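You operate a simulated robot arm through the tools that you are given. There is no shell and no other tool. Be economical: measure what you need, move in short steps, check, and stop when the job is done.

You run a simulated robot arm. Do the job below in one go: nothing can be reset, and whatever is moved stays where it is left.

## Task
Cream the top of the purple pad with the blue cloth.
Fine: care cream from the tin, its lid laid on the bench top meanwhile; put the cloth back and close the tin again. A coat counts when it lies all over at full strength: go over it till it gets no stronger.

The check looks at the end state, three seconds after you hand in, the way a careful person would. Anything else that was tipped, shoved, dropped, spilled or broken makes it a failure. Lids that push on must go on centred and level and be pressed home; caps that screw on are set level and turned clockwise until they are tight. Flat cloth is picked up by pressing the open fingertips on it (5 to 10 N) and closing them slowly along it; thin cloth reads only 2 to 8 mm in the jaws.

## Robot
A 7-joint arm with a two-finger parallel gripper, fixed in place. Base frame: the origin is at the foot of the arm, x ahead of it, y to its left, z up; the work surface is at about z = 0. Lengths are in mm, angles in rad, forces in N, time in s.
With the tool pointing down near the work surface it reaches from about 240 to 620 mm from the base axis. Its first joint turns from -1.152 to 1.152 rad. Payload 2.6 kg.
Tool frame: the origin (TCP) lies between the finger pads and is the grasp point; the fingertips stand 30 mm ahead of it; z points along the fingers, y is the line along which they close. The gripper opens to 94 mm. The fingers are 28 mm wide and 10 mm thick; the gripper's body (50 by 96 mm) begins 55 mm behind the TCP.
Orientation is that of the tool frame in the base frame, as a unit quaternion [x, y, z, w]. With the fingers straight down and closing along the base's y, the tool's x points along the base's -x, its y along +y and its z along -z.

## Interface
- The arm moves only by the tool nudge_tool. Its argument "increments" is a list that holds one entry, the list of rows, each a list of 7 numbers: the shift along the tool's x, y, z in mm, then the turn, a rotation vector about the tool's x, y, z in rad, then the closure, from 0 (fully open) to 1 (shut). In form: [[[x, y, z, wx, wy, wz, grip], ...]]. A call has 1 to 20 rows; each row is the pose to reach, as a shift and turn from the pose commanded when the call began, along the tool's axes at that moment. Each row takes 0.2 s and may step no farther than 50 mm and 0.15 rad from the row before; otherwise, or with a gripper value out of range, the whole call is refused. A pose out of reach is approached as far as the arm can. The call stops where the force on the tool passes 40 N (or 10 N more than at its start, if that is more) or the arm is blocked; 0.2 s more then pass. Each finger travels about 72 mm/s and halts on what it meets, pressing with about 29 N; the grip force reading is that of the motor and also rises with nothing between the fingers. The clock runs only during rows and for 0.2 s after the last one: add rows that repeat a pose to give the fingers time. The reply holds the time, the measured pose of the TCP, the force on the tool along the base axes, the opening and the grip force, in the units named above and with some noise, with the torque about the TCP (base axes, N m) and any sound that the robot's microphone picked up.
- Cameras (640 x 400 px; columns grow to the right, rows downward): "scene" is fixed at [35.8, 439, 551.9]; the picture's right is [-0.75, -0.66, 0.00], its down [-0.45, 0.51, -0.73] and it looks along [0.48, -0.55, -0.68] (base axes); focal length 256 px, centre (320, 200). "wrist" rides on the gripper at [76, 14, -103] in the tool frame; the picture's right is [-0.18, 0.98, 0.00], its down [-0.75, -0.14, -0.64] and it looks along [-0.63, -0.12, 0.77] (tool axes); focal length 243 px, centre (320, 200). There is no depth. A picture from a camera that has moved, and an enlarged one, comes with that camera's place and axes in the base frame and with its lens.
- camera(camera): a new picture of that camera. No time passes.
- zoom(camera, box): a new picture of the part [left, top, right, bottom] of that camera's present view, enlarged. No time passes.
- hand_in(): hands the job in; it is judged then, once.

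Work in short steps. Places have to be worked out from the pictures, the camera data and where the tool is seen: move nearer, look again, correct. Check each grasp and each placing, and mend what went wrong. You have 120 turns and 68 pictures in all, those below and enlarged ones among them. Open the gripper and draw the arm clear of the work before you hand the job in, unless the task says otherwise; then end with one line.

The tools are called after "Call:" as name(argument=value, ...) on one line, values as JSON. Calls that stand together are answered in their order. nudge_tool: Moves the arm, as the interface text tells. Its arguments: {"type":"object","properties":{"increments":{"type":"array","items":{"type":"array","items":{"type":"array","items":{"type":"number"}}}}},"required":["increments"]} The other tools are called the same way: camera (camera) takes a picture; zoom (camera, box) takes an enlarged picture of a part of a camera's view; hand_in () hands the job in.

At the start:

```text
clock: 0.0
tcp_pos: [444.1, 39.5, 277.4]
tcp_rot: [0.0, 1.0, 0.0, 0.0]
force: [-0.9, 0.0, 0.3]
moment: [-0.03, -0.01, -0.02]
opening: 94.0
gripper_force: 0.1
```

scene: 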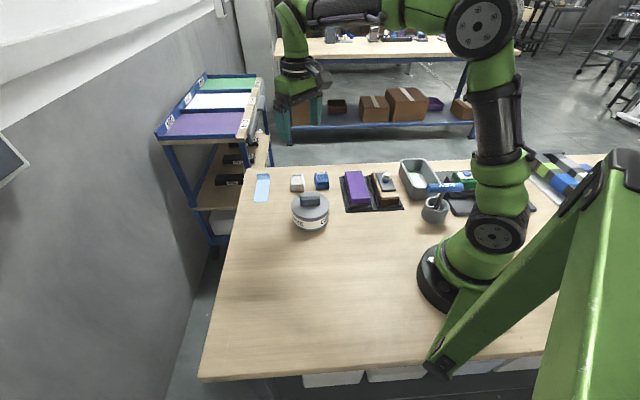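
wrist: 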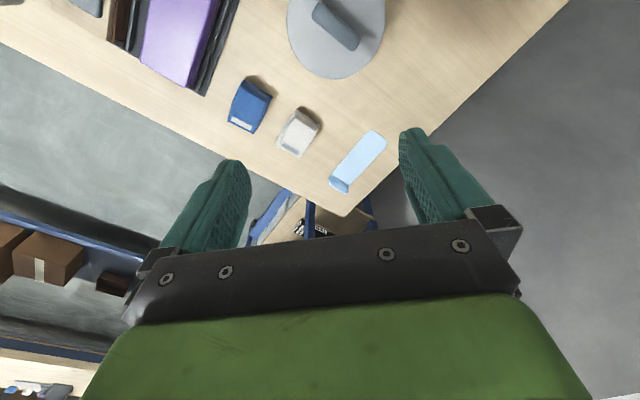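

I begin by enlarging the scene to identify the objects: tin, cloths, pad.

Call:
zoom(camera="scene", box=[230, 150, 390, 250])

Call:
zoom(camera="scene", box=[380, 130, 620, 280])

Call:
zoom(camera="wrist", box=[60, 0, 420, 225])

```text
4.00 times, centred on (310, 200) of scene
camera zoom: at [35.8, 439.0, 551.9], right [-0.75, -0.66, 0.0], down [-0.45, 0.51, -0.73], along [0.48, -0.55, -0.68], focal length 1025 px, centre (360, 200)
```

zoom: 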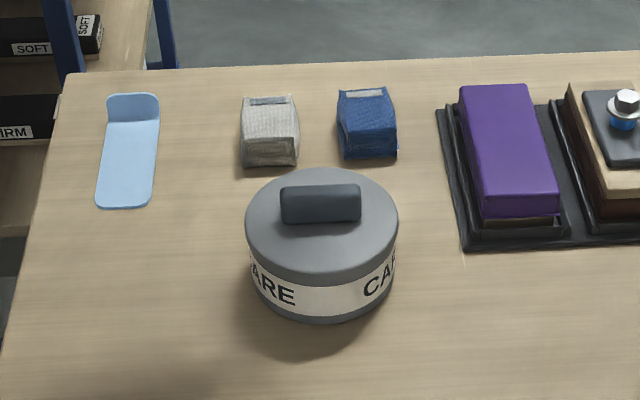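

```text
2.67 times, centred on (500, 205) of scene
camera zoom: at [35.8, 439.0, 551.9], right [-0.75, -0.66, 0.0], down [-0.45, 0.51, -0.73], along [0.48, -0.55, -0.68], focal length 683 px, centre (-160, 187)
```

zoom: 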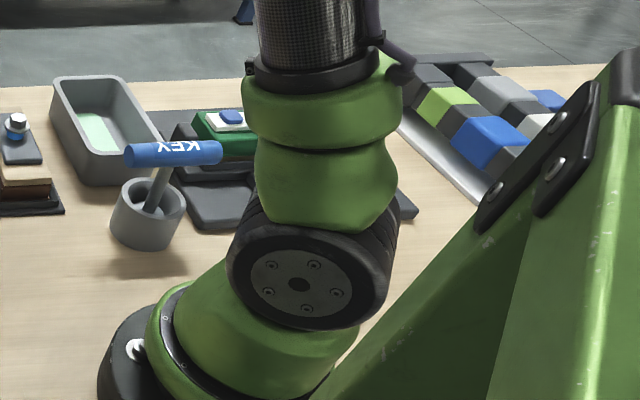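

```text
1.78 times, centred on (240, 112) of wrist
camera zoom: at [366.5, 52.6, 379.4], right [0.18, 0.98, 0.0], down [0.75, -0.14, 0.64], along [0.63, -0.12, -0.77], focal length 431 px, centre (462, 356)
```

zoom: 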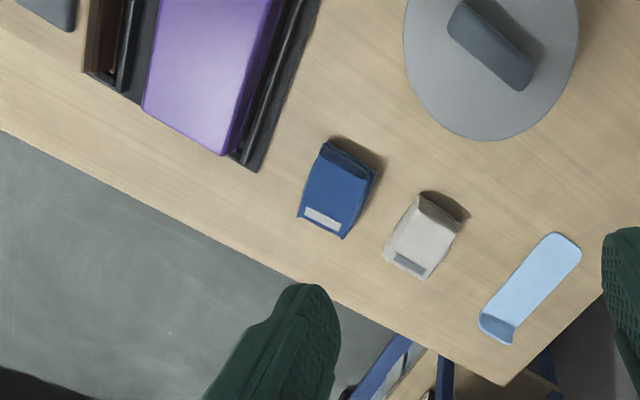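

The blue folded wad is near (460,-55), the grey one near (518,0), the tin near (393,68), the purple pad near (350,-92). I move closer over the blue cloth to measure.

Call:
nudge_tool(increments=[[[0, -45, 20, 0, 0, 0, 0], [0, -90, 60, 0, 0, 0, 0], [0, -95, 100, 0, 0, 0, 0]]])

Call:
camera(camera="wrist")

Call:
camera(camera="scene")

```text
refused: row 2 steps farther than a row can; nothing moved
```

```text
62 pictures are left
camera wrist: at [366.5, 52.6, 379.4], right [0.18, 0.98, 0.0], down [0.75, -0.14, 0.64], along [0.63, -0.12, -0.77], focal length 243 px, centre (320, 200)
```

wrist: 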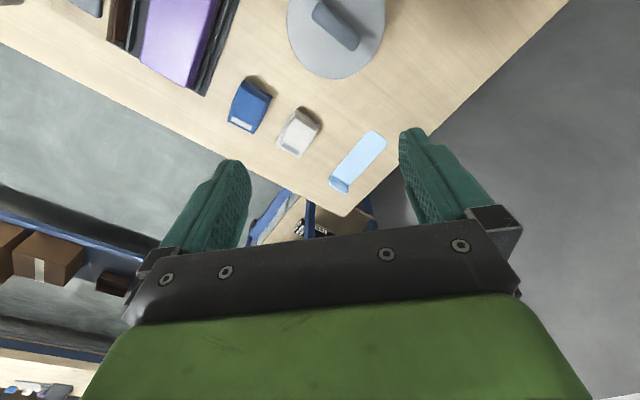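

```text
61 pictures are left
```

scene: 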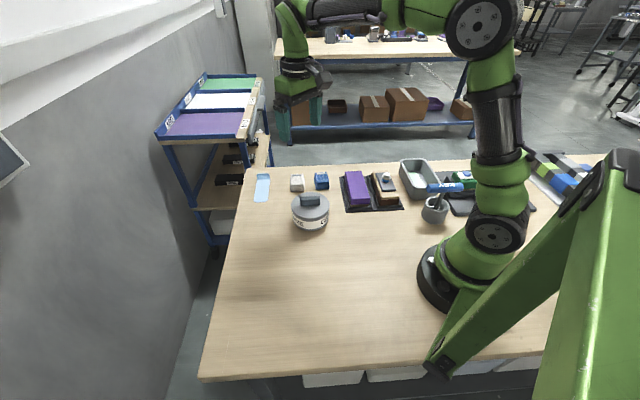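

The step was too long; I use smaller ones.

Call:
nudge_tool(increments=[[[0, -35, 20, 0, 0, 0, 0], [0, -70, 45, 0, 0, 0, 0], [0, -95, 75, 0, 0, 0, 0], [0, -105, 105, 0, 0, 0, 0]]])

Call:
camera(camera="wrist")

```text
clock: 1.0
tcp_pos: [442.2, -66.1, 173.5]
tcp_rot: [0.0, 1.0, 0.0, 0.0]
force: [-0.5, -0.3, 0.1]
moment: [-0.03, -0.01, 0.01]
opening: 94.0
gripper_force: 0.0
```

```text
60 pictures are left
camera wrist: at [366.1, -52.4, 274.7], right [0.18, 0.98, 0.0], down [0.75, -0.14, 0.64], along [0.63, -0.12, -0.77], focal length 243 px, centre (320, 200)
```

wrist: 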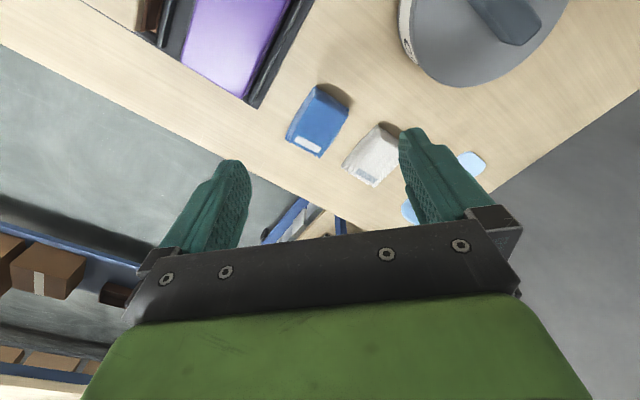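

Call:
zoom(camera="wrist", box=[260, 70, 420, 170])

Call:
zoom(camera="scene", box=[285, 165, 345, 202])

Call:
zoom(camera="scene", box=[330, 160, 410, 210])

```text
4.00 times, centred on (340, 120) of wrist
camera zoom: at [366.1, -52.4, 274.7], right [0.18, 0.98, 0.0], down [0.75, -0.14, 0.64], along [0.63, -0.12, -0.77], focal length 970 px, centre (240, 520)
```

zoom: 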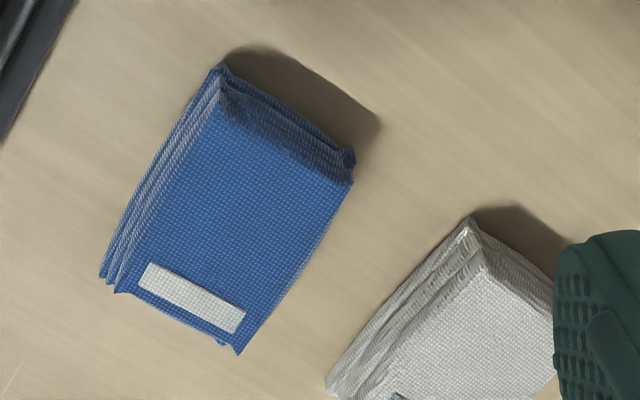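

```text
10.67 times, centred on (315, 184) of scene
camera zoom: at [35.8, 439.0, 551.9], right [-0.75, -0.66, 0.0], down [-0.45, 0.51, -0.73], along [0.48, -0.55, -0.68], focal length 2733 px, centre (373, 376)
```

zoom: 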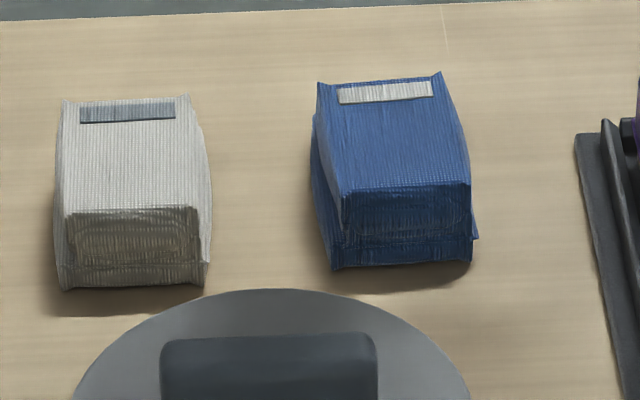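

```text
8.00 times, centred on (370, 185) of scene
camera zoom: at [35.8, 439.0, 551.9], right [-0.75, -0.66, 0.0], down [-0.45, 0.51, -0.73], along [0.48, -0.55, -0.68], focal length 2050 px, centre (-80, 320)
```

zoom: 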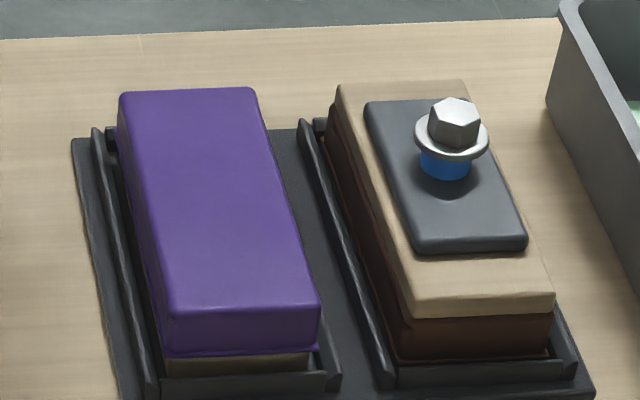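

Blue cloth: about 40×60×26 mm, centre (472,-75), long axis at about -42°. The pad is about 56×134 mm, centre (359,-107), top at around z=40, long axis at -45°. Now I look at the tin closely.

Call:
nudge_tool(increments=[[[0, 45, 0, 0, 0, 0, 0], [10, 90, 0, 0, 0, 0, 0], [35, 130, 0, 0, 0, 0, 0]]])

Call:
camera(camera="wrist")

Call:
zoom(camera="scene", box=[270, 180, 350, 230])

```text
clock: 1.8
tcp_pos: [407.0, 64.7, 173.6]
tcp_rot: [0.001, 1.0, 0.0, 0.0]
force: [0.2, 0.3, -0.9]
moment: [0.04, -0.04, 0.01]
opening: 93.8
gripper_force: 0.1
```

```text
56 pictures are left
camera wrist: at [330.8, 78.9, 275.7], right [0.19, 0.98, 0.0], down [0.75, -0.14, 0.64], along [0.63, -0.12, -0.77], focal length 243 px, centre (320, 200)
```

wrist: 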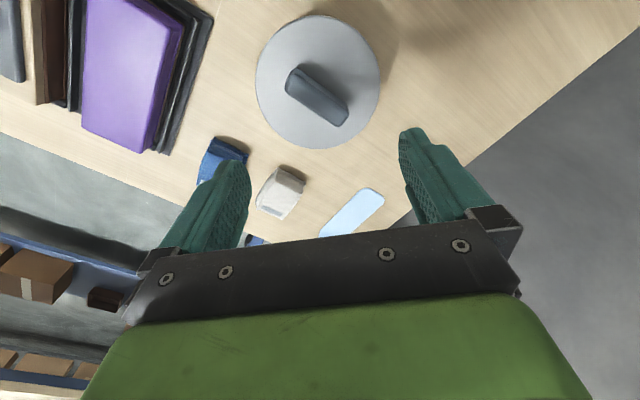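

```text
8.00 times, centred on (310, 205) of scene
camera zoom: at [35.8, 439.0, 551.9], right [-0.75, -0.66, 0.0], down [-0.45, 0.51, -0.73], along [0.48, -0.55, -0.68], focal length 2050 px, centre (400, 160)
```

zoom: 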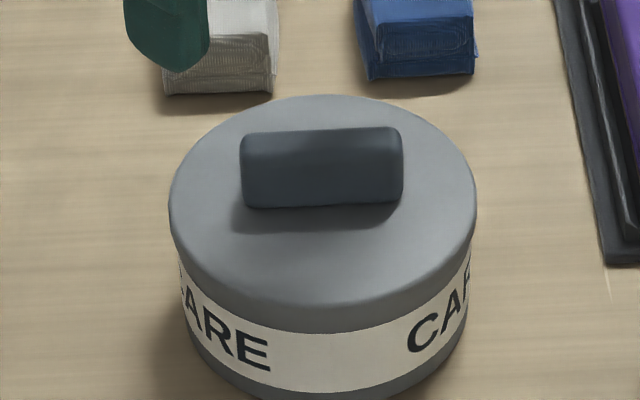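

The lid is a push-on cap with a bar handle, at roughly (390,67) with the handle along 44°. I zoom the wrist view to refine this.

Call:
zoom(camera="wrist", box=[240, 5, 400, 105])

Call:
zoom(camera="wrist", box=[240, 60, 400, 160])

```text
4.00 times, centred on (320, 55) of wrist
camera zoom: at [330.8, 78.9, 275.7], right [0.19, 0.98, 0.0], down [0.75, -0.14, 0.64], along [0.63, -0.12, -0.77], focal length 970 px, centre (320, 780)
```

zoom: 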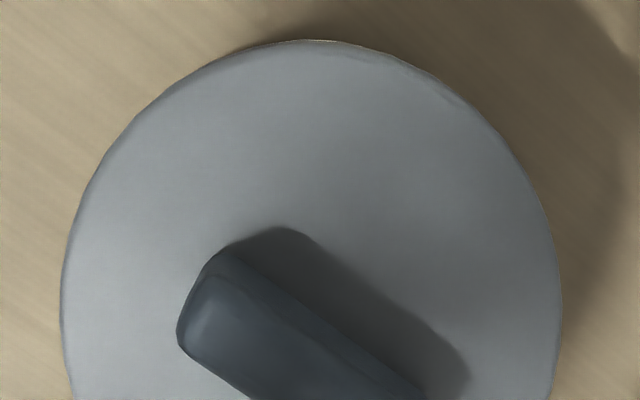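

```text
4.00 times, centred on (320, 110) of wrist
camera zoom: at [330.8, 78.9, 275.7], right [0.19, 0.98, 0.0], down [0.75, -0.14, 0.64], along [0.63, -0.12, -0.77], focal length 970 px, centre (320, 560)
```

zoom: 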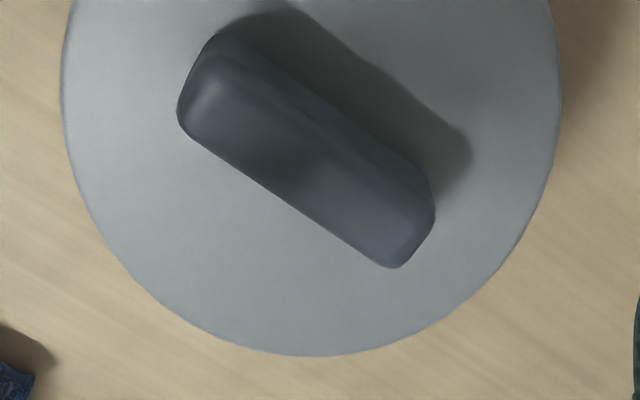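

Handle: centre (392.5,65), direction 44°, top z≈82. I turn the tool so it closes across the handle, and descend part way.

Call:
nudge_tool(increments=[[[5, 0, 8, 0, 0, -0.13, 0.2], [10, 0, 16, 0, 0, -0.26, 0.4], [14.5, 0, 24, 0, 0, -0.39, 0.4], [14.5, 0, 34, 0, 0, -0.52, 0.4], [14.5, 0, 44, 0, 0, -0.65, 0.4], [14.5, 0, 52, 0, 0, -0.768, 0.4], [14.5, 0, 52, 0, 0, -0.768, 0.4]]])

Call:
zoom(camera="scene", box=[270, 140, 366, 200])

Call:
camera(camera="wrist")

```text
clock: 3.4
tcp_pos: [393.2, 63.4, 122.8]
tcp_rot: [-0.375, 0.927, 0.0, 0.001]
force: [-0.3, 0.1, 0.1]
moment: [-0.01, 0.0, 0.04]
opening: 56.5
gripper_force: 0.0
```

```text
6.67 times, centred on (318, 170) of scene
camera zoom: at [35.8, 439.0, 551.9], right [-0.75, -0.66, 0.0], down [-0.45, 0.51, -0.73], along [0.48, -0.55, -0.68], focal length 1708 px, centre (333, 400)
```

zoom: 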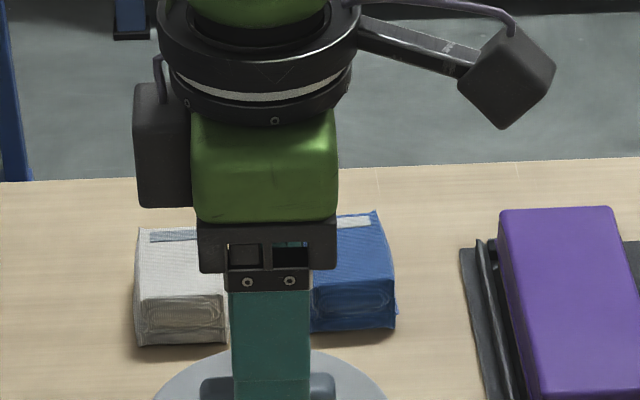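

```text
51 pictures are left
camera wrist: at [328.9, 20.1, 223.0], right [-0.55, 0.83, 0.0], down [0.64, 0.42, 0.64], along [0.54, 0.35, -0.77], focal length 243 px, centre (320, 200)
```

wrist: 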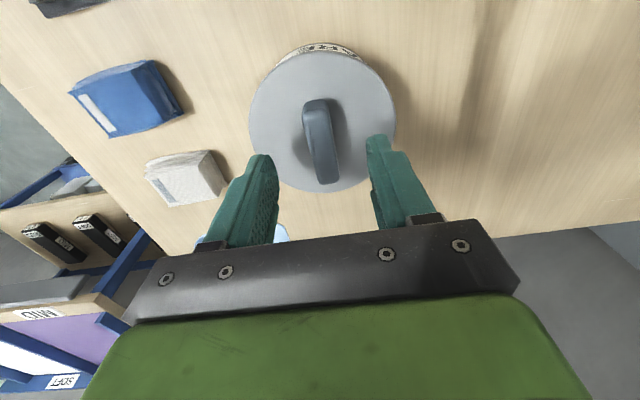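

The fingers are aligned across the handle. I descend further and look.

Call:
nudge_tool(increments=[[[3, 0, 8, 0, 0, 0, 0.4], [3, 0, 16, 0, 0, 0, 0.4], [3, 0, 22, 0, 0, 0, 0.4]]])

Call:
zoom(camera="scene", box=[270, 170, 350, 220])

```text
clock: 4.2
tcp_pos: [391.7, 62.4, 99.0]
tcp_rot: [-0.375, 0.927, 0.001, 0.0]
force: [-0.2, -0.2, 0.0]
moment: [0.0, -0.02, -0.03]
opening: 56.5
gripper_force: 0.0
```

```text
8.00 times, centred on (310, 195) of scene
camera zoom: at [35.8, 439.0, 551.9], right [-0.75, -0.66, 0.0], down [-0.45, 0.51, -0.73], along [0.48, -0.55, -0.68], focal length 2050 px, centre (400, 240)
```

zoom: 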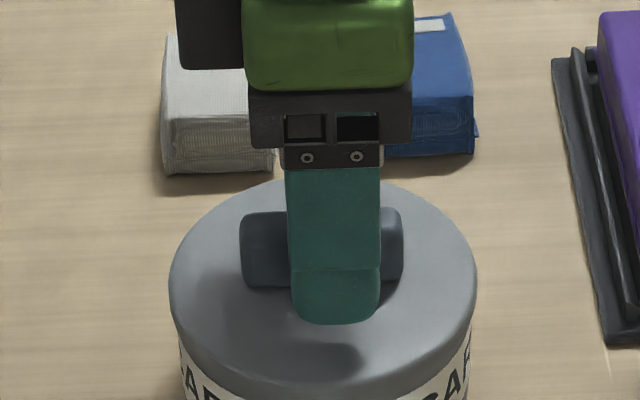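

The fingers sit about 5 mm toward the picture's right of the handle's middle; I correct, lower 3 mm and close.

Call:
nudge_tool(increments=[[[-5, 0, 0, 0, 0, 0, 0.4], [-5, 0, 4, 0, 0, 0, 0.4], [-5, 0, 4, 0, 0, 0, 0.7], [-5, 0, 4, 0, 0, 0, 1], [-5, 0, 4, 0, 0, 0, 1], [-5, 0, 4, 0, 0, 0, 1], [-5, 0, 4, 0, 0, 0, 1]]])

Call:
zoom(camera="scene", box=[270, 170, 350, 220])

```text
clock: 5.8
tcp_pos: [395.8, 64.9, 94.8]
tcp_rot: [-0.374, 0.927, 0.001, 0.0]
force: [0.5, 0.4, -0.3]
moment: [-0.01, 0.03, 0.0]
opening: 15.8
gripper_force: 29.4
heard: snap
```

```text
8.00 times, centred on (310, 195) of scene
camera zoom: at [35.8, 439.0, 551.9], right [-0.75, -0.66, 0.0], down [-0.45, 0.51, -0.73], along [0.48, -0.55, -0.68], focal length 2050 px, centre (400, 240)
```

zoom: 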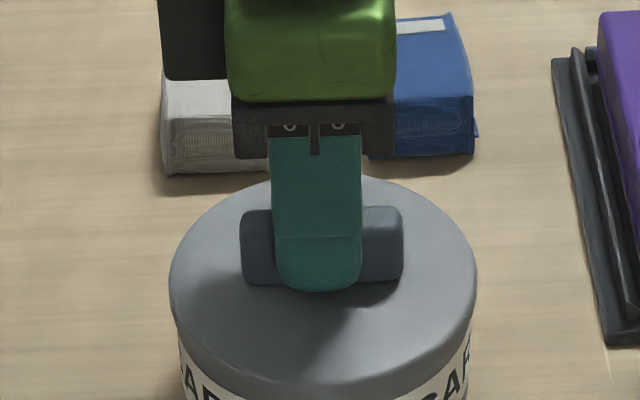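

The handle is gripped at 15.8 mm. I lift straight up slowly.

Call:
nudge_tool(increments=[[[0, 0, -2, 0, 0, 0, 1], [0, 0, -5, 0, 0, 0, 1], [0, 0, -10, 0, 0, 0, 1], [0, 0, -20, 0, 0, 0, 1], [0, 0, -30, 0, 0, 0, 1]]])

Call:
zoom(camera="scene", box=[254, 155, 366, 225])

```text
clock: 7.0
tcp_pos: [395.2, 65.6, 124.1]
tcp_rot: [-0.375, 0.927, 0.0, 0.0]
force: [0.7, 0.1, 0.0]
moment: [-0.02, 0.0, 0.01]
opening: 16.2
gripper_force: 29.0
```

```text
5.71 times, centred on (310, 190) of scene
camera zoom: at [35.8, 439.0, 551.9], right [-0.75, -0.66, 0.0], down [-0.45, 0.51, -0.73], along [0.48, -0.55, -0.68], focal length 1464 px, centre (377, 257)
```

zoom: 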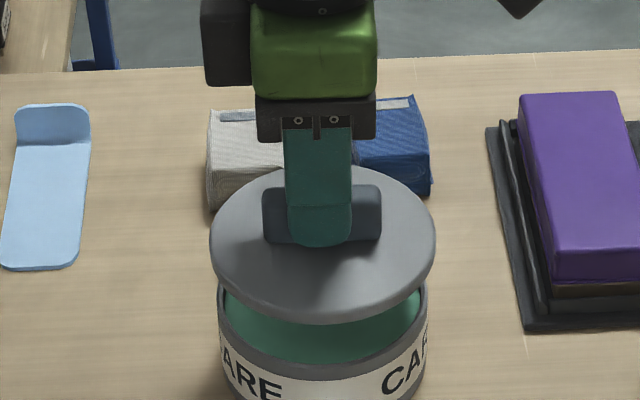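

The lid is off; the tin holds green cream. I carry the lid over to free bench around (330,190).

Call:
nudge_tool(increments=[[[0, 0, -25, 0, 0, 0, 1], [-12, 40, -25, 0, 0, 0, 1], [-25, 80, -25, 0, 0, 0, 1], [-34, 115, -20, 0, 0, 0, 1], [-40, 135, 0, 0, 0, 0, 1], [-40, 135, 30, 0, 0, 0, 1], [-40, 135, 50, 0, 0, 0, 1], [-40, 135, 50, 0, 0, 0, 1]]])

Call:
camera(camera="scene")

```text
clock: 8.8
tcp_pos: [330.2, 189.6, 72.6]
tcp_rot: [-0.374, 0.927, 0.0, 0.0]
force: [-0.6, -0.4, -0.5]
moment: [0.04, -0.02, -0.04]
opening: 15.8
gripper_force: 29.1
```

```text
47 pictures are left
```

scene: 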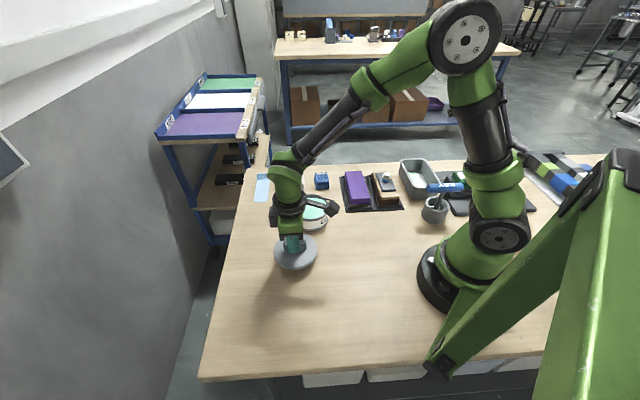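

Now lower gently until it touches the bench.

Call:
nudge_tool(increments=[[[0, 0, 3, 0, 0, 0, 1], [0, 0, 6, 0, 0, 0, 1], [0, 0, 9, 0, 0, 0, 1], [0, 0, 12, 0, 0, 0, 1], [0, 0, 15, 0, 0, 0, 1]]])

Call:
zoom(camera="scene", box=[245, 215, 341, 275])

```text
clock: 10.0
tcp_pos: [331.4, 191.5, 59.9]
tcp_rot: [-0.374, 0.927, -0.001, -0.001]
force: [-0.7, 0.0, -0.7]
moment: [-0.02, -0.01, 0.01]
opening: 16.0
gripper_force: 29.9
```

```text
6.67 times, centred on (293, 245) of scene
camera zoom: at [35.8, 439.0, 551.9], right [-0.75, -0.66, 0.0], down [-0.45, 0.51, -0.73], along [0.48, -0.55, -0.68], focal length 1708 px, centre (500, -100)
```

zoom: 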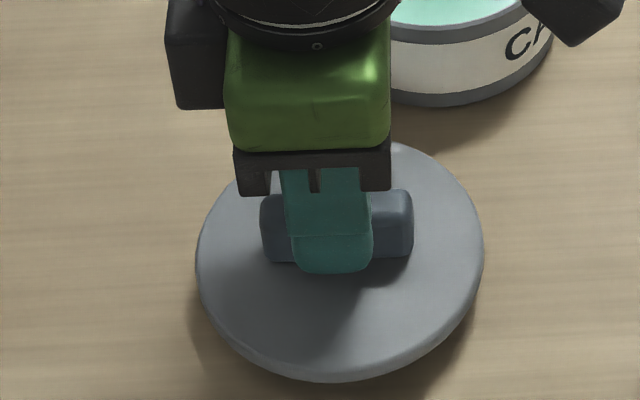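

No contact force yet; I continue down in small steps.

Call:
nudge_tool(increments=[[[0, 0, 2, 0, 0, 0, 1], [0, 0, 4, 0, 0, 0, 1], [0, 0, 4, 0, 0, 0, 1]]])

```text
clock: 10.8
tcp_pos: [330.1, 190.4, 56.1]
tcp_rot: [-0.375, 0.927, 0.001, 0.0]
force: [-0.6, -0.1, 0.1]
moment: [-0.02, 0.02, -0.04]
opening: 15.8
gripper_force: 29.3
```

Call:
nudge_tool(increments=[[[0, 0, 2, 0, 0, 0, 1], [0, 0, 4, 0, 0, 0, 1], [0, 0, 4, 0, 0, 0, 1]]])

```text
clock: 11.6
tcp_pos: [329.8, 190.7, 51.5]
tcp_rot: [-0.374, 0.927, 0.0, 0.0]
force: [-0.6, -0.1, -0.1]
moment: [-0.01, 0.0, -0.02]
opening: 15.9
gripper_force: 28.2
```

Still free; continuing down.

Call:
nudge_tool(increments=[[[0, 0, 2, 0, 0, 0, 1], [0, 0, 4, 0, 0, 0, 1], [0, 0, 4, 0, 0, 0, 1]]])

Call:
zoom(camera="scene", box=[245, 215, 341, 275])

```text
clock: 12.4
tcp_pos: [330.4, 190.6, 46.9]
tcp_rot: [-0.374, 0.927, 0.001, -0.001]
force: [-0.1, -0.1, -0.1]
moment: [-0.01, -0.01, 0.03]
opening: 16.0
gripper_force: 29.5
```

```text
6.67 times, centred on (293, 245) of scene
camera zoom: at [35.8, 439.0, 551.9], right [-0.75, -0.66, 0.0], down [-0.45, 0.51, -0.73], along [0.48, -0.55, -0.68], focal length 1708 px, centre (500, -100)
```

zoom: 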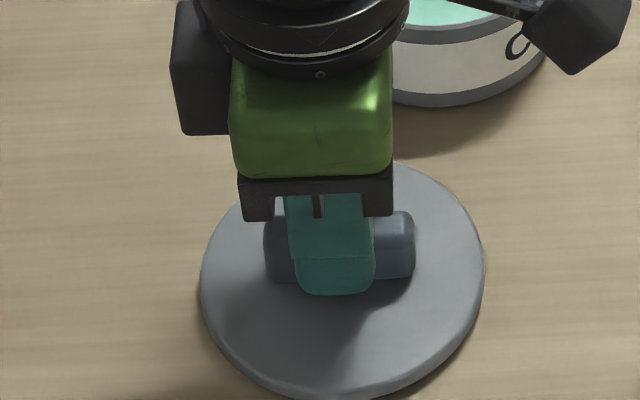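

The lid plate is thin and still a bit above the bench; continuing.

Call:
nudge_tool(increments=[[[0, 0, 2, 0, 0, 0, 1], [0, 0, 3.5, 0, 0, 0, 1], [0, 0, 3.5, 0, 0, 0, 1]]])

```text
clock: 13.2
tcp_pos: [329.3, 191.9, 43.4]
tcp_rot: [-0.375, 0.927, 0.0, 0.001]
force: [0.1, 0.1, -0.7]
moment: [0.02, -0.03, 0.0]
opening: 15.9
gripper_force: 29.6
```

Call:
nudge_tool(increments=[[[0, 0, 1.5, 0, 0, 0, 1], [0, 0, 3, 0, 0, 0, 1], [0, 0, 3, 0, 0, 0, 1]]])

Call:
zoom(camera="scene", box=[245, 215, 341, 275])

```text
clock: 14.0
tcp_pos: [330.2, 191.4, 42.1]
tcp_rot: [-0.375, 0.927, 0.001, 0.0]
force: [-5.1, -1.2, 20.6]
moment: [-0.01, 0.11, -0.01]
opening: 16.4
gripper_force: 28.7
```

```text
6.67 times, centred on (293, 245) of scene
camera zoom: at [35.7, 439.0, 552.0], right [-0.75, -0.66, 0.0], down [-0.45, 0.51, -0.73], along [0.48, -0.55, -0.68], focal length 1708 px, centre (500, -100)
```

zoom: 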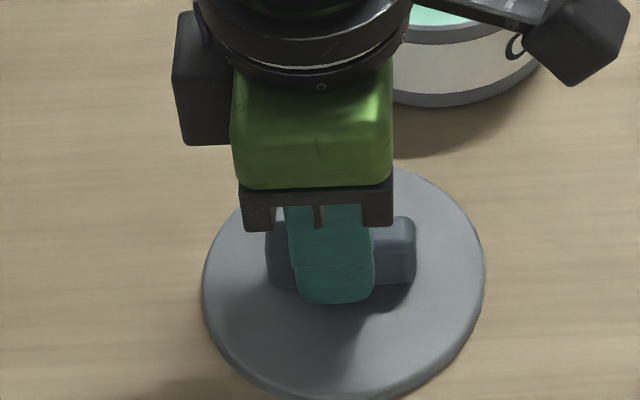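

Contact with the bench at TCP z≈42 (20 N). I ease off 1 mm, open and rise.

Call:
nudge_tool(increments=[[[0, 0, -1, 0, 0, 0, 1], [0, 0, -1, 0, 0, 0, 0.75], [0, 0, -1, 0, 0, 0, 0.6], [0, 0, -1, 0, 0, 0, 0.55], [0, 0, -15, 0, 0, 0, 0.55], [0, 0, -50, 0, 0, 0, 0.55], [0, 0, -95, 0, 0, 0, 0.5]]])

Call:
camera(camera="wrist")

Call:
zoom(camera="scene", box=[240, 185, 352, 255])

```text
clock: 15.6
tcp_pos: [329.7, 187.9, 136.1]
tcp_rot: [-0.375, 0.927, -0.001, 0.0]
force: [0.1, -0.8, -0.1]
moment: [0.0, -0.02, 0.0]
opening: 47.0
gripper_force: 0.1
```

```text
43 pictures are left
camera wrist: at [265.2, 145.0, 237.6], right [-0.55, 0.84, 0.0], down [0.64, 0.42, 0.64], along [0.54, 0.35, -0.77], focal length 243 px, centre (320, 200)
```

wrist: 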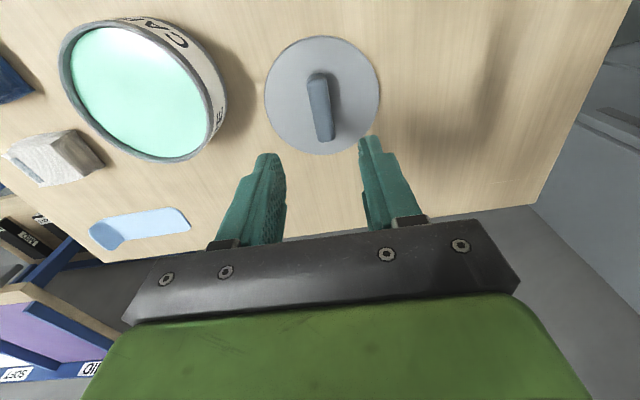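

```text
5.71 times, centred on (296, 220) of scene
camera zoom: at [35.8, 439.0, 551.9], right [-0.75, -0.66, 0.0], down [-0.45, 0.51, -0.73], along [0.48, -0.55, -0.68], focal length 1464 px, centre (457, 86)
```

zoom: 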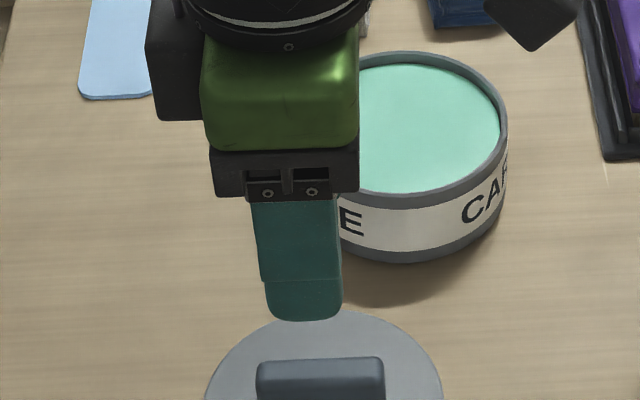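

Lid rests flat at (330,191). Now I go over the blue cloth, turning the tool to close across its width (tool y at 48°).

Call:
nudge_tool(increments=[[[6.7, -24, 0, 0, 0, 0.125, 0.4], [13.4, -48, 0, 0, 0, 0.25, 0.3], [20.2, -72, 0, 0, 0, 0.375, 0.2], [26.9, -96, 0, 0, 0, 0.5, 0.2], [33.6, -120, 0, 0, 0, 0.625, 0.2], [40.3, -144, 0, 0, 0, 0.75, 0.2], [47, -168, 0, 0, 0, 0.875, 0.2], [53.8, -192, 0, 0, 0, 1.0, 0.2], [60.5, -216, 0, 0, 0, 1.125, 0.2], [67.2, -240, 0, 0, 0, 1.25, 0.2], [74, -264, 0, 0, 0, 1.375, 0.2], [80.7, -287.8, 0, 0, 0, 1.5, 0.2], [80.7, -287.8, 20, 0, 0, 1.5, 0.2], [80.7, -287.8, 36, 0, 0, 1.5, 0.2], [80.7, -287.8, 36, 0, 0, 1.5, 0.2]]])

Call:
camera(camera="wrist")

Call:
zoom(camera="scene", box=[272, 140, 368, 200])

```text
clock: 18.8
tcp_pos: [471.4, -72.2, 98.7]
tcp_rot: [0.358, 0.934, 0.0, 0.0]
force: [0.1, -0.5, 0.2]
moment: [0.02, 0.01, 0.01]
opening: 75.1
gripper_force: 0.1
```

```text
41 pictures are left
camera wrist: at [423.8, -11.3, 201.5], right [0.79, 0.61, 0.0], down [0.47, -0.61, 0.64], along [0.39, -0.51, -0.77], focal length 243 px, centre (320, 200)
```

wrist: 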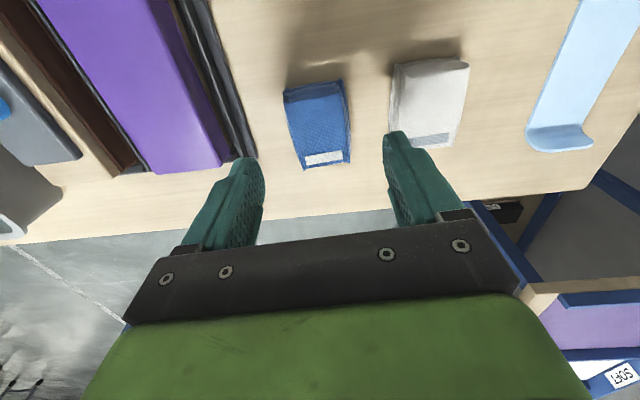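

```text
6.67 times, centred on (320, 170) of scene
camera zoom: at [35.8, 439.0, 551.9], right [-0.75, -0.66, 0.0], down [-0.45, 0.51, -0.73], along [0.48, -0.55, -0.68], focal length 1708 px, centre (320, 400)
```

zoom: 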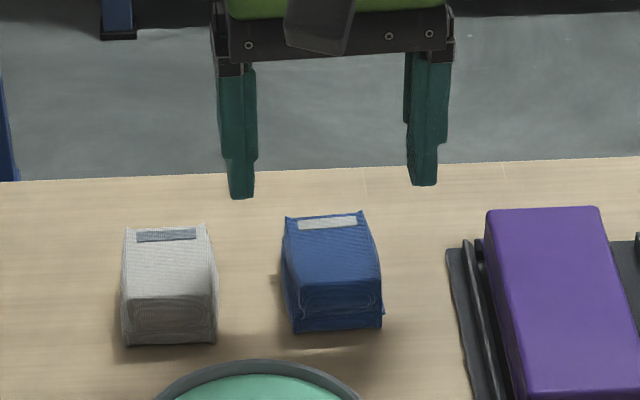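

The tool is well centred over the blue cloth. I narrow the opening to clear the grey one and descend so the tips are at about z=12.

Call:
nudge_tool(increments=[[[0, 0, 0, 0, 0, 0, 0.36], [1, 0, 20, 0, 0, 0, 0.36], [2, 0, 40, 0, 0, 0, 0.36], [2, 0, 50, 0, 0, 0, 0.36], [2, 0, 50, 0, 0, 0, 0.36]]])

Call:
zoom(camera="scene", box=[280, 160, 360, 210])

```text
clock: 20.0
tcp_pos: [469.3, -72.8, 49.4]
tcp_rot: [0.358, 0.934, 0.0, 0.0]
force: [0.2, -0.2, 0.6]
moment: [-0.04, 0.0, -0.02]
opening: 60.1
gripper_force: 0.0
```

```text
8.00 times, centred on (320, 185) of scene
camera zoom: at [35.8, 439.0, 551.9], right [-0.75, -0.66, 0.0], down [-0.45, 0.51, -0.73], along [0.48, -0.55, -0.68], focal length 2050 px, centre (320, 320)
```

zoom: 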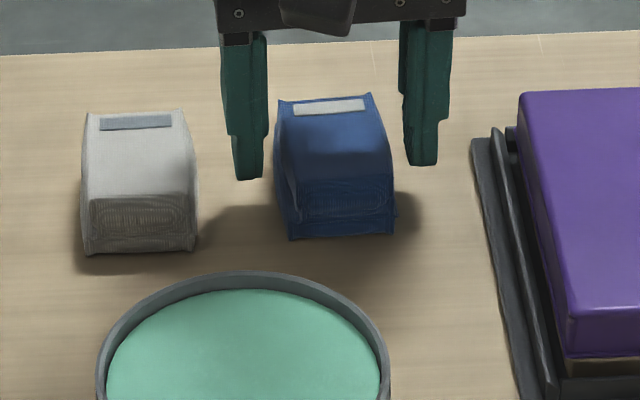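

Centred. I go down 5 mm more and close slowly.

Call:
nudge_tool(increments=[[[0, 0, 5, 0, 0, 0, 0.36], [0, 0, 5, 0, 0, 0, 0.45], [0, 0, 5, 0, 0, 0, 0.55], [0, 0, 5, 0, 0, 0, 0.65], [0, 0, 5, 0, 0, 0, 0.75], [0, 0, 5, 0, 0, 0, 0.85], [0, 0, 5, 0, 0, 0, 1], [0, 0, 5, 0, 0, 0, 1], [0, 0, 5, 0, 0, 0, 1]]])

Call:
zoom(camera="scene", box=[280, 160, 360, 210])

```text
clock: 22.0
tcp_pos: [469.2, -70.7, 45.0]
tcp_rot: [0.358, 0.934, 0.0, 0.0]
force: [-0.2, -0.1, -1.4]
moment: [0.01, -0.03, -0.02]
opening: 48.8
gripper_force: 28.7
```

```text
8.00 times, centred on (320, 185) of scene
camera zoom: at [35.8, 439.0, 551.9], right [-0.75, -0.66, 0.0], down [-0.45, 0.51, -0.73], along [0.48, -0.55, -0.68], focal length 2050 px, centre (320, 320)
```

zoom: 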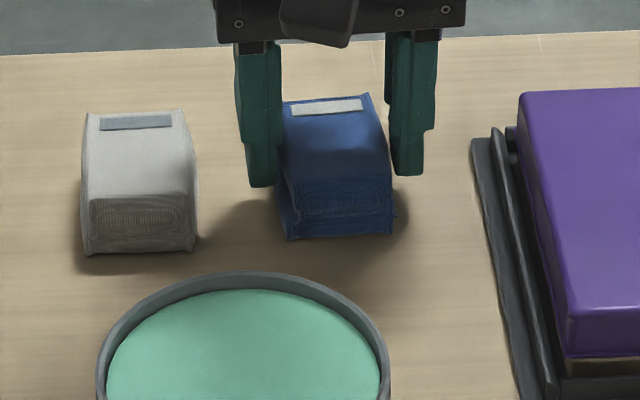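

Gripped at 48.8 mm. Lift and check it comes along.

Call:
nudge_tool(increments=[[[0, 0, -10, 0, 0, 0, 1], [0, 0, -40, 0, 0, 0, 1], [0, 0, -70, 0, 0, 0, 1], [0, 0, -70, 0, 0, 0, 1]]])

Call:
camera(camera="wrist")

Call:
zoom(camera="scene", box=[280, 130, 392, 200])

```text
clock: 23.0
tcp_pos: [471.2, -70.6, 117.3]
tcp_rot: [0.358, 0.934, 0.0, 0.0]
force: [-0.3, -0.3, -1.1]
moment: [-0.01, 0.02, -0.03]
opening: 49.1
gripper_force: 29.1
```

```text
37 pictures are left
camera wrist: at [423.6, -9.2, 219.0], right [0.79, 0.61, 0.0], down [0.47, -0.61, 0.64], along [0.39, -0.51, -0.77], focal length 243 px, centre (320, 200)
```

wrist: 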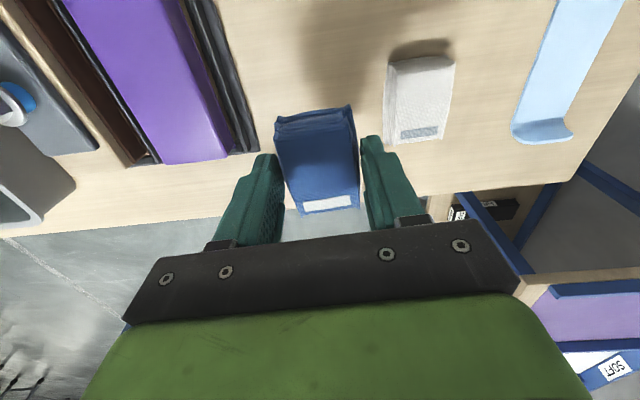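

```text
5.71 times, centred on (336, 165) of scene
camera zoom: at [35.8, 439.0, 551.9], right [-0.75, -0.66, 0.0], down [-0.45, 0.51, -0.73], along [0.48, -0.55, -0.68], focal length 1464 px, centre (229, 400)
```

zoom: 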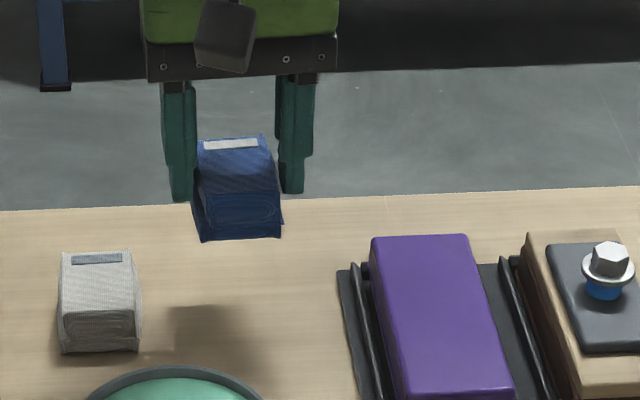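

Cloth is held level. I carry it over the tin centre (394,65).

Call:
nudge_tool(increments=[[[20, 7, -15, 0, 0, 0, 1], [50, 17, -18, 0, 0, 0, 1], [85, 29, -18, 0, 0, 0, 1], [120, 40, -18, 0, 0, 0, 1], [148, 50, -15, 0, 0, 0, 1], [148, 50, -5, 0, 0, 0, 1], [148, 50, -5, 0, 0, 0, 1]]])

Call:
camera(camera="wrist")

Call:
zoom(camera="scene", box=[254, 155, 366, 225])

```text
clock: 24.6
tcp_pos: [395.5, 65.9, 119.2]
tcp_rot: [0.358, 0.934, 0.0, 0.0]
force: [0.2, 0.4, -0.8]
moment: [0.01, -0.02, 0.0]
opening: 48.7
gripper_force: 28.9
```

```text
35 pictures are left
camera wrist: at [347.6, 126.9, 220.8], right [0.79, 0.61, 0.0], down [0.47, -0.61, 0.64], along [0.39, -0.51, -0.77], focal length 243 px, centre (320, 200)
```

wrist: 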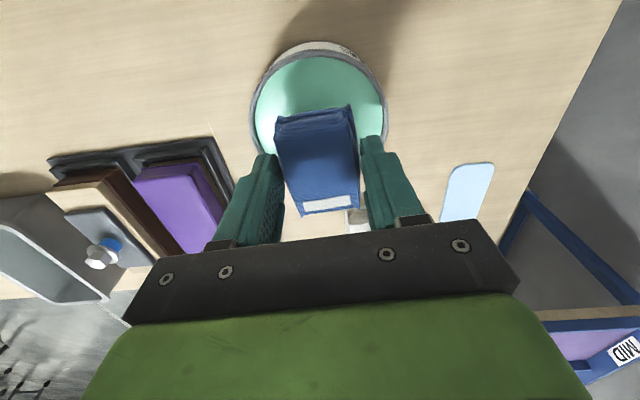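

```text
5.71 times, centred on (310, 190) of scene
camera zoom: at [35.8, 439.0, 551.9], right [-0.75, -0.66, 0.0], down [-0.45, 0.51, -0.73], along [0.48, -0.55, -0.68], focal length 1464 px, centre (377, 257)
```

zoom: 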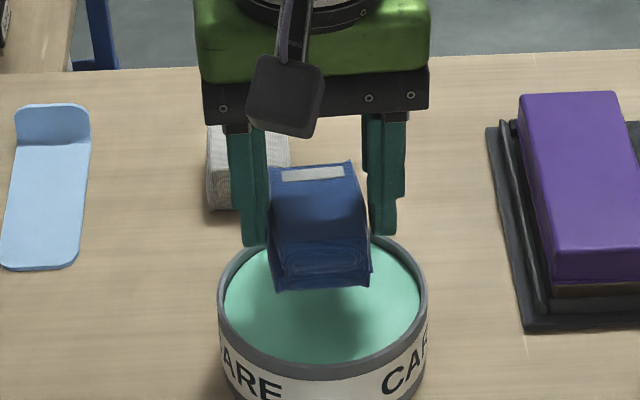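

Laterally centred; along the view direction the cloth may sit a little far, so I shift 4 mm toward the camera and lower part way.

Call:
nudge_tool(increments=[[[4, 0, 0, 0, 0, 0, 1], [4, 0, 8, 0, 0, 0, 1], [4, 0, 14, 0, 0, 0, 1], [4, 0, 14, 0, 0, 0, 1]]])

Call:
zoom(camera="scene", box=[270, 180, 350, 230])

Call:
zoom(camera="wrist", box=[220, 30, 420, 155])

```text
clock: 25.6
tcp_pos: [390.7, 66.6, 106.9]
tcp_rot: [0.358, 0.934, 0.0, 0.0]
force: [0.4, 0.0, -0.2]
moment: [0.0, -0.01, 0.0]
opening: 48.9
gripper_force: 28.7
```

```text
8.00 times, centred on (310, 205) of scene
camera zoom: at [35.8, 439.0, 551.9], right [-0.75, -0.66, 0.0], down [-0.45, 0.51, -0.73], along [0.48, -0.55, -0.68], focal length 2050 px, centre (400, 160)
```

zoom: 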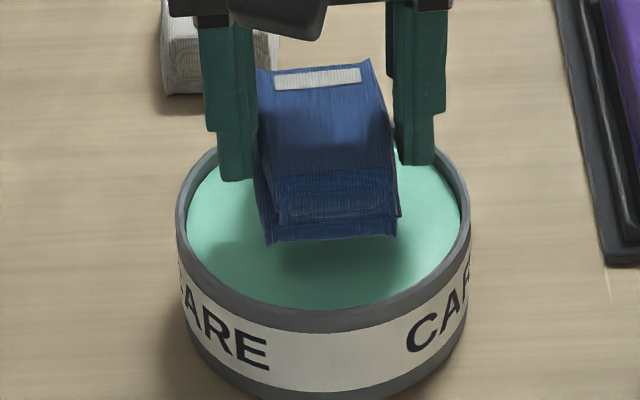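

```text
3.20 times, centred on (320, 92) of wrist
camera zoom: at [343.8, 127.8, 207.5], right [0.79, 0.61, 0.0], down [0.47, -0.61, 0.64], along [0.39, -0.51, -0.77], focal length 776 px, centre (320, 544)
```

zoom: 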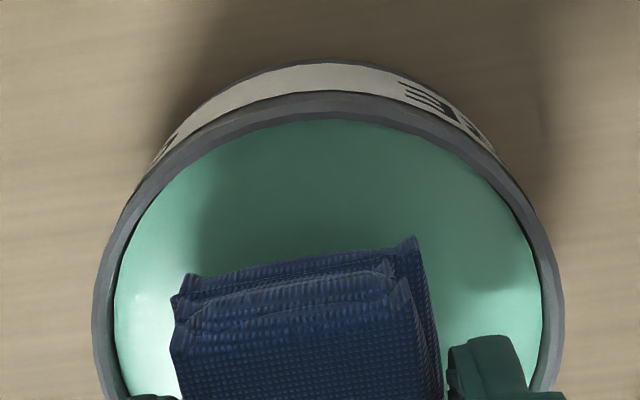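

Cloth is about 4 mm too far back and 2 mm right of centre; I correct and lower toward the cream in small steps.

Call:
nudge_tool(increments=[[[3.5, 2, 0, 0, 0, 0, 1], [3.5, 2, 3, 0, 0, 0, 1], [3.5, 2, 6, 0, 0, 0, 1], [3.5, 2, 9, 0, 0, 0, 1], [3.5, 2, 9, 0, 0, 0, 1]]])

```text
clock: 26.8
tcp_pos: [389.5, 71.3, 95.9]
tcp_rot: [0.358, 0.934, 0.0, 0.0]
force: [0.1, 0.0, -0.8]
moment: [-0.02, 0.01, -0.02]
opening: 49.1
gripper_force: 29.1
```

Call:
nudge_tool(increments=[[[0, 0, 2, 0, 0, 0, 1], [0, 0, 4, 0, 0, 0, 1], [0, 0, 4, 0, 0, 0, 1]]])

Call:
zoom(camera="scene", box=[270, 180, 350, 230])

```text
clock: 27.6
tcp_pos: [390.0, 71.5, 92.2]
tcp_rot: [0.358, 0.934, -0.001, 0.0]
force: [-0.3, -0.2, -1.4]
moment: [0.05, 0.01, 0.02]
opening: 49.0
gripper_force: 29.0
```

```text
8.00 times, centred on (310, 205) of scene
camera zoom: at [35.8, 439.0, 551.9], right [-0.75, -0.66, 0.0], down [-0.45, 0.51, -0.73], along [0.48, -0.55, -0.68], focal length 2050 px, centre (400, 160)
```

zoom: 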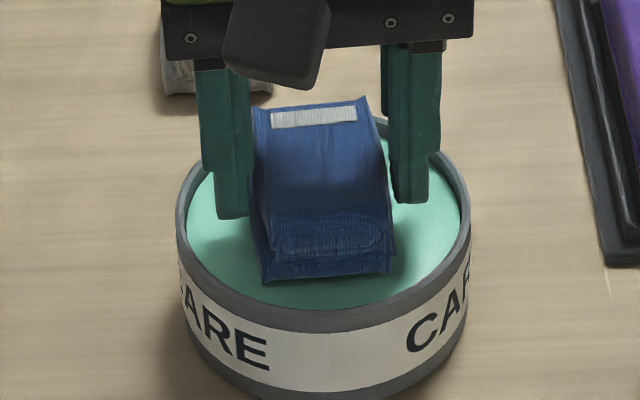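

Nearly touching; continue down in 2-mm steps.

Call:
nudge_tool(increments=[[[-1.5, 0, 2, 0, 0, 0, 1], [-1.5, 0, 4, 0, 0, 0, 1], [-1.5, 0, 4, 0, 0, 0, 1]]])

```text
clock: 28.4
tcp_pos: [389.8, 70.2, 90.1]
tcp_rot: [0.358, 0.934, 0.001, 0.0]
force: [-4.8, -0.1, 13.6]
moment: [-0.09, 0.21, -0.05]
opening: 48.9
gripper_force: 29.1
```

Contact at 13.6 N: the cloth is in the cream. I hold briefly, then lift.

Call:
nudge_tool(increments=[[[0, 0, 0, 0, 0, 0, 1], [0, 0, 0, 0, 0, 0, 1], [0, 0, -5, 0, 0, 0, 1], [0, 0, -20, 0, 0, 0, 1], [0, 0, -45, 0, 0, 0, 1]]])

Call:
zoom(camera="scene", box=[262, 160, 358, 220])

```text
clock: 29.6
tcp_pos: [390.2, 71.2, 133.0]
tcp_rot: [0.358, 0.934, -0.001, -0.001]
force: [-0.5, -0.3, -0.5]
moment: [-0.03, -0.01, 0.01]
opening: 48.9
gripper_force: 29.0
```

```text
6.67 times, centred on (310, 190) of scene
camera zoom: at [35.8, 439.0, 551.9], right [-0.75, -0.66, 0.0], down [-0.45, 0.51, -0.73], along [0.48, -0.55, -0.68], focal length 1708 px, centre (387, 267)
```

zoom: 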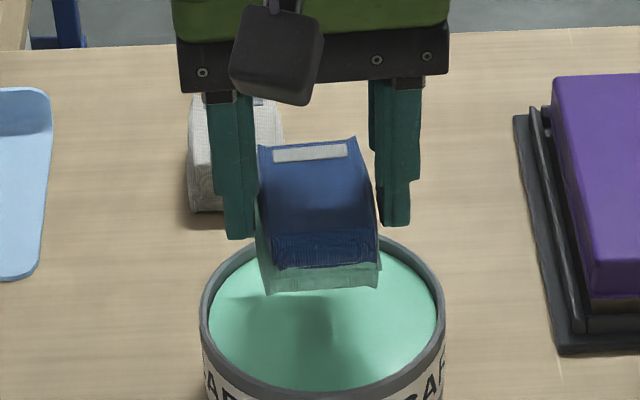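

The cloth's underside is coated. I carry it above the pad centre, turn 0.05 rad to align with it, and look.

Call:
nudge_tool(increments=[[[-20, -32, 0, 0, 0, 0.01, 1], [-40, -64, 0, 0, 0, 0.02, 1], [-60, -96, 0, 0, 0, 0.03, 1], [-80, -128, 0, 0, 0, 0.04, 1], [-96, -153, 0, 0, 0, 0.05, 1], [-96, -153, 15, 0, 0, 0.05, 1], [-96, -153, 15, 0, 0, 0.05, 1]]])

Call:
camera(camera="wrist")

Call:
zoom(camera="scene", box=[322, 150, 418, 210])

```text
clock: 31.2
tcp_pos: [359.5, -109.3, 120.2]
tcp_rot: [0.382, 0.924, -0.001, 0.0]
force: [0.2, 0.3, -0.9]
moment: [0.01, 0.02, 0.04]
opening: 48.7
gripper_force: 29.4
```

```text
29 pictures are left
camera wrist: at [314.9, -45.7, 221.4], right [0.82, 0.57, 0.0], down [0.43, -0.63, 0.64], along [0.36, -0.53, -0.77], focal length 243 px, centre (320, 200)
```

wrist: 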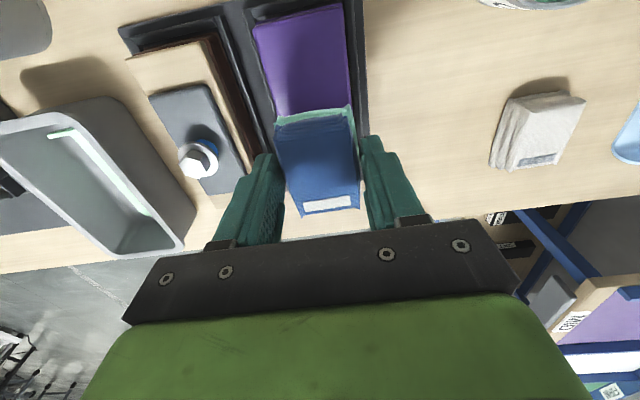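

```text
6.67 times, centred on (370, 180) of scene
camera zoom: at [35.8, 439.0, 551.9], right [-0.75, -0.66, 0.0], down [-0.45, 0.51, -0.73], along [0.48, -0.55, -0.68], focal length 1708 px, centre (-13, 333)
```

zoom: 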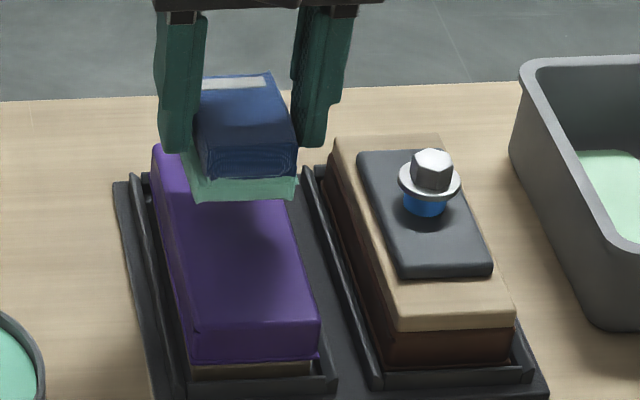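

Pad near corners come out at (330,-41) and (290,-80), top z≈40, so I'm centred. I lower to contact.

Call:
nudge_tool(increments=[[[0, 0, 15, 0, 0, 0, 1], [0, 0, 27, 0, 0, 0, 1], [0, 0, 30, 0, 0, 0, 1], [0, 0, 30, 0, 0, 0, 1]]])

```text
clock: 32.2
tcp_pos: [357.2, -107.6, 88.0]
tcp_rot: [0.381, 0.924, 0.0, -0.001]
force: [0.4, 0.5, -0.4]
moment: [0.0, -0.03, -0.01]
opening: 48.7
gripper_force: 29.0
```

Call:
nudge_tool(increments=[[[0, 0, 2, 0, 0, 0, 1], [0, 0, 3, 0, 0, 0, 1], [0, 0, 3, 0, 0, 0, 1]]])

```text
clock: 33.0
tcp_pos: [358.8, -108.9, 86.4]
tcp_rot: [0.382, 0.924, 0.001, 0.001]
force: [-11.2, 2.6, 25.7]
moment: [-0.01, 0.43, -0.1]
opening: 48.8
gripper_force: 28.5
```

Contact is firm (26 N). I back off 1.3 mm and stroke along the middle lane.

Call:
nudge_tool(increments=[[[0, 0, -1.3, 0, 0, 0, 1], [8, 0, -1.3, 0, 0, 0, 1], [16, 0, -1.3, 0, 0, 0, 1], [24, 0, -1.3, 0, 0, 0, 1], [32, 0, -1.3, 0, 0, 0, 1], [40, 0, -1.3, 0, 0, 0, 1]]])

Call:
zoom(camera="scene", box=[322, 150, 418, 210])

```text
clock: 34.4
tcp_pos: [331.9, -79.6, 86.3]
tcp_rot: [0.381, 0.924, 0.0, 0.0]
force: [0.2, -1.8, 2.0]
moment: [-0.02, -0.01, -0.01]
opening: 48.8
gripper_force: 29.1
```

```text
6.67 times, centred on (370, 180) of scene
camera zoom: at [35.8, 439.0, 551.9], right [-0.75, -0.66, 0.0], down [-0.45, 0.51, -0.73], along [0.48, -0.55, -0.68], focal length 1708 px, centre (-13, 333)
```

zoom: 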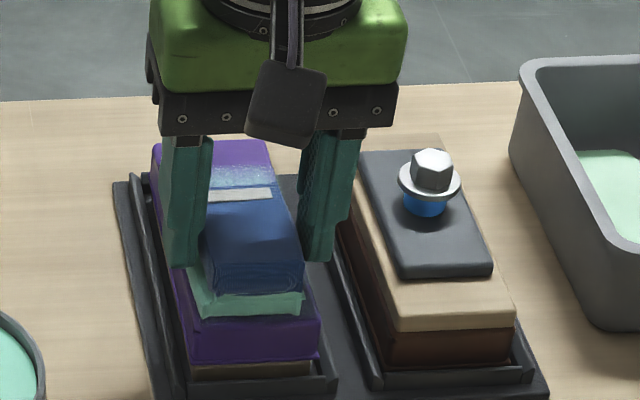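

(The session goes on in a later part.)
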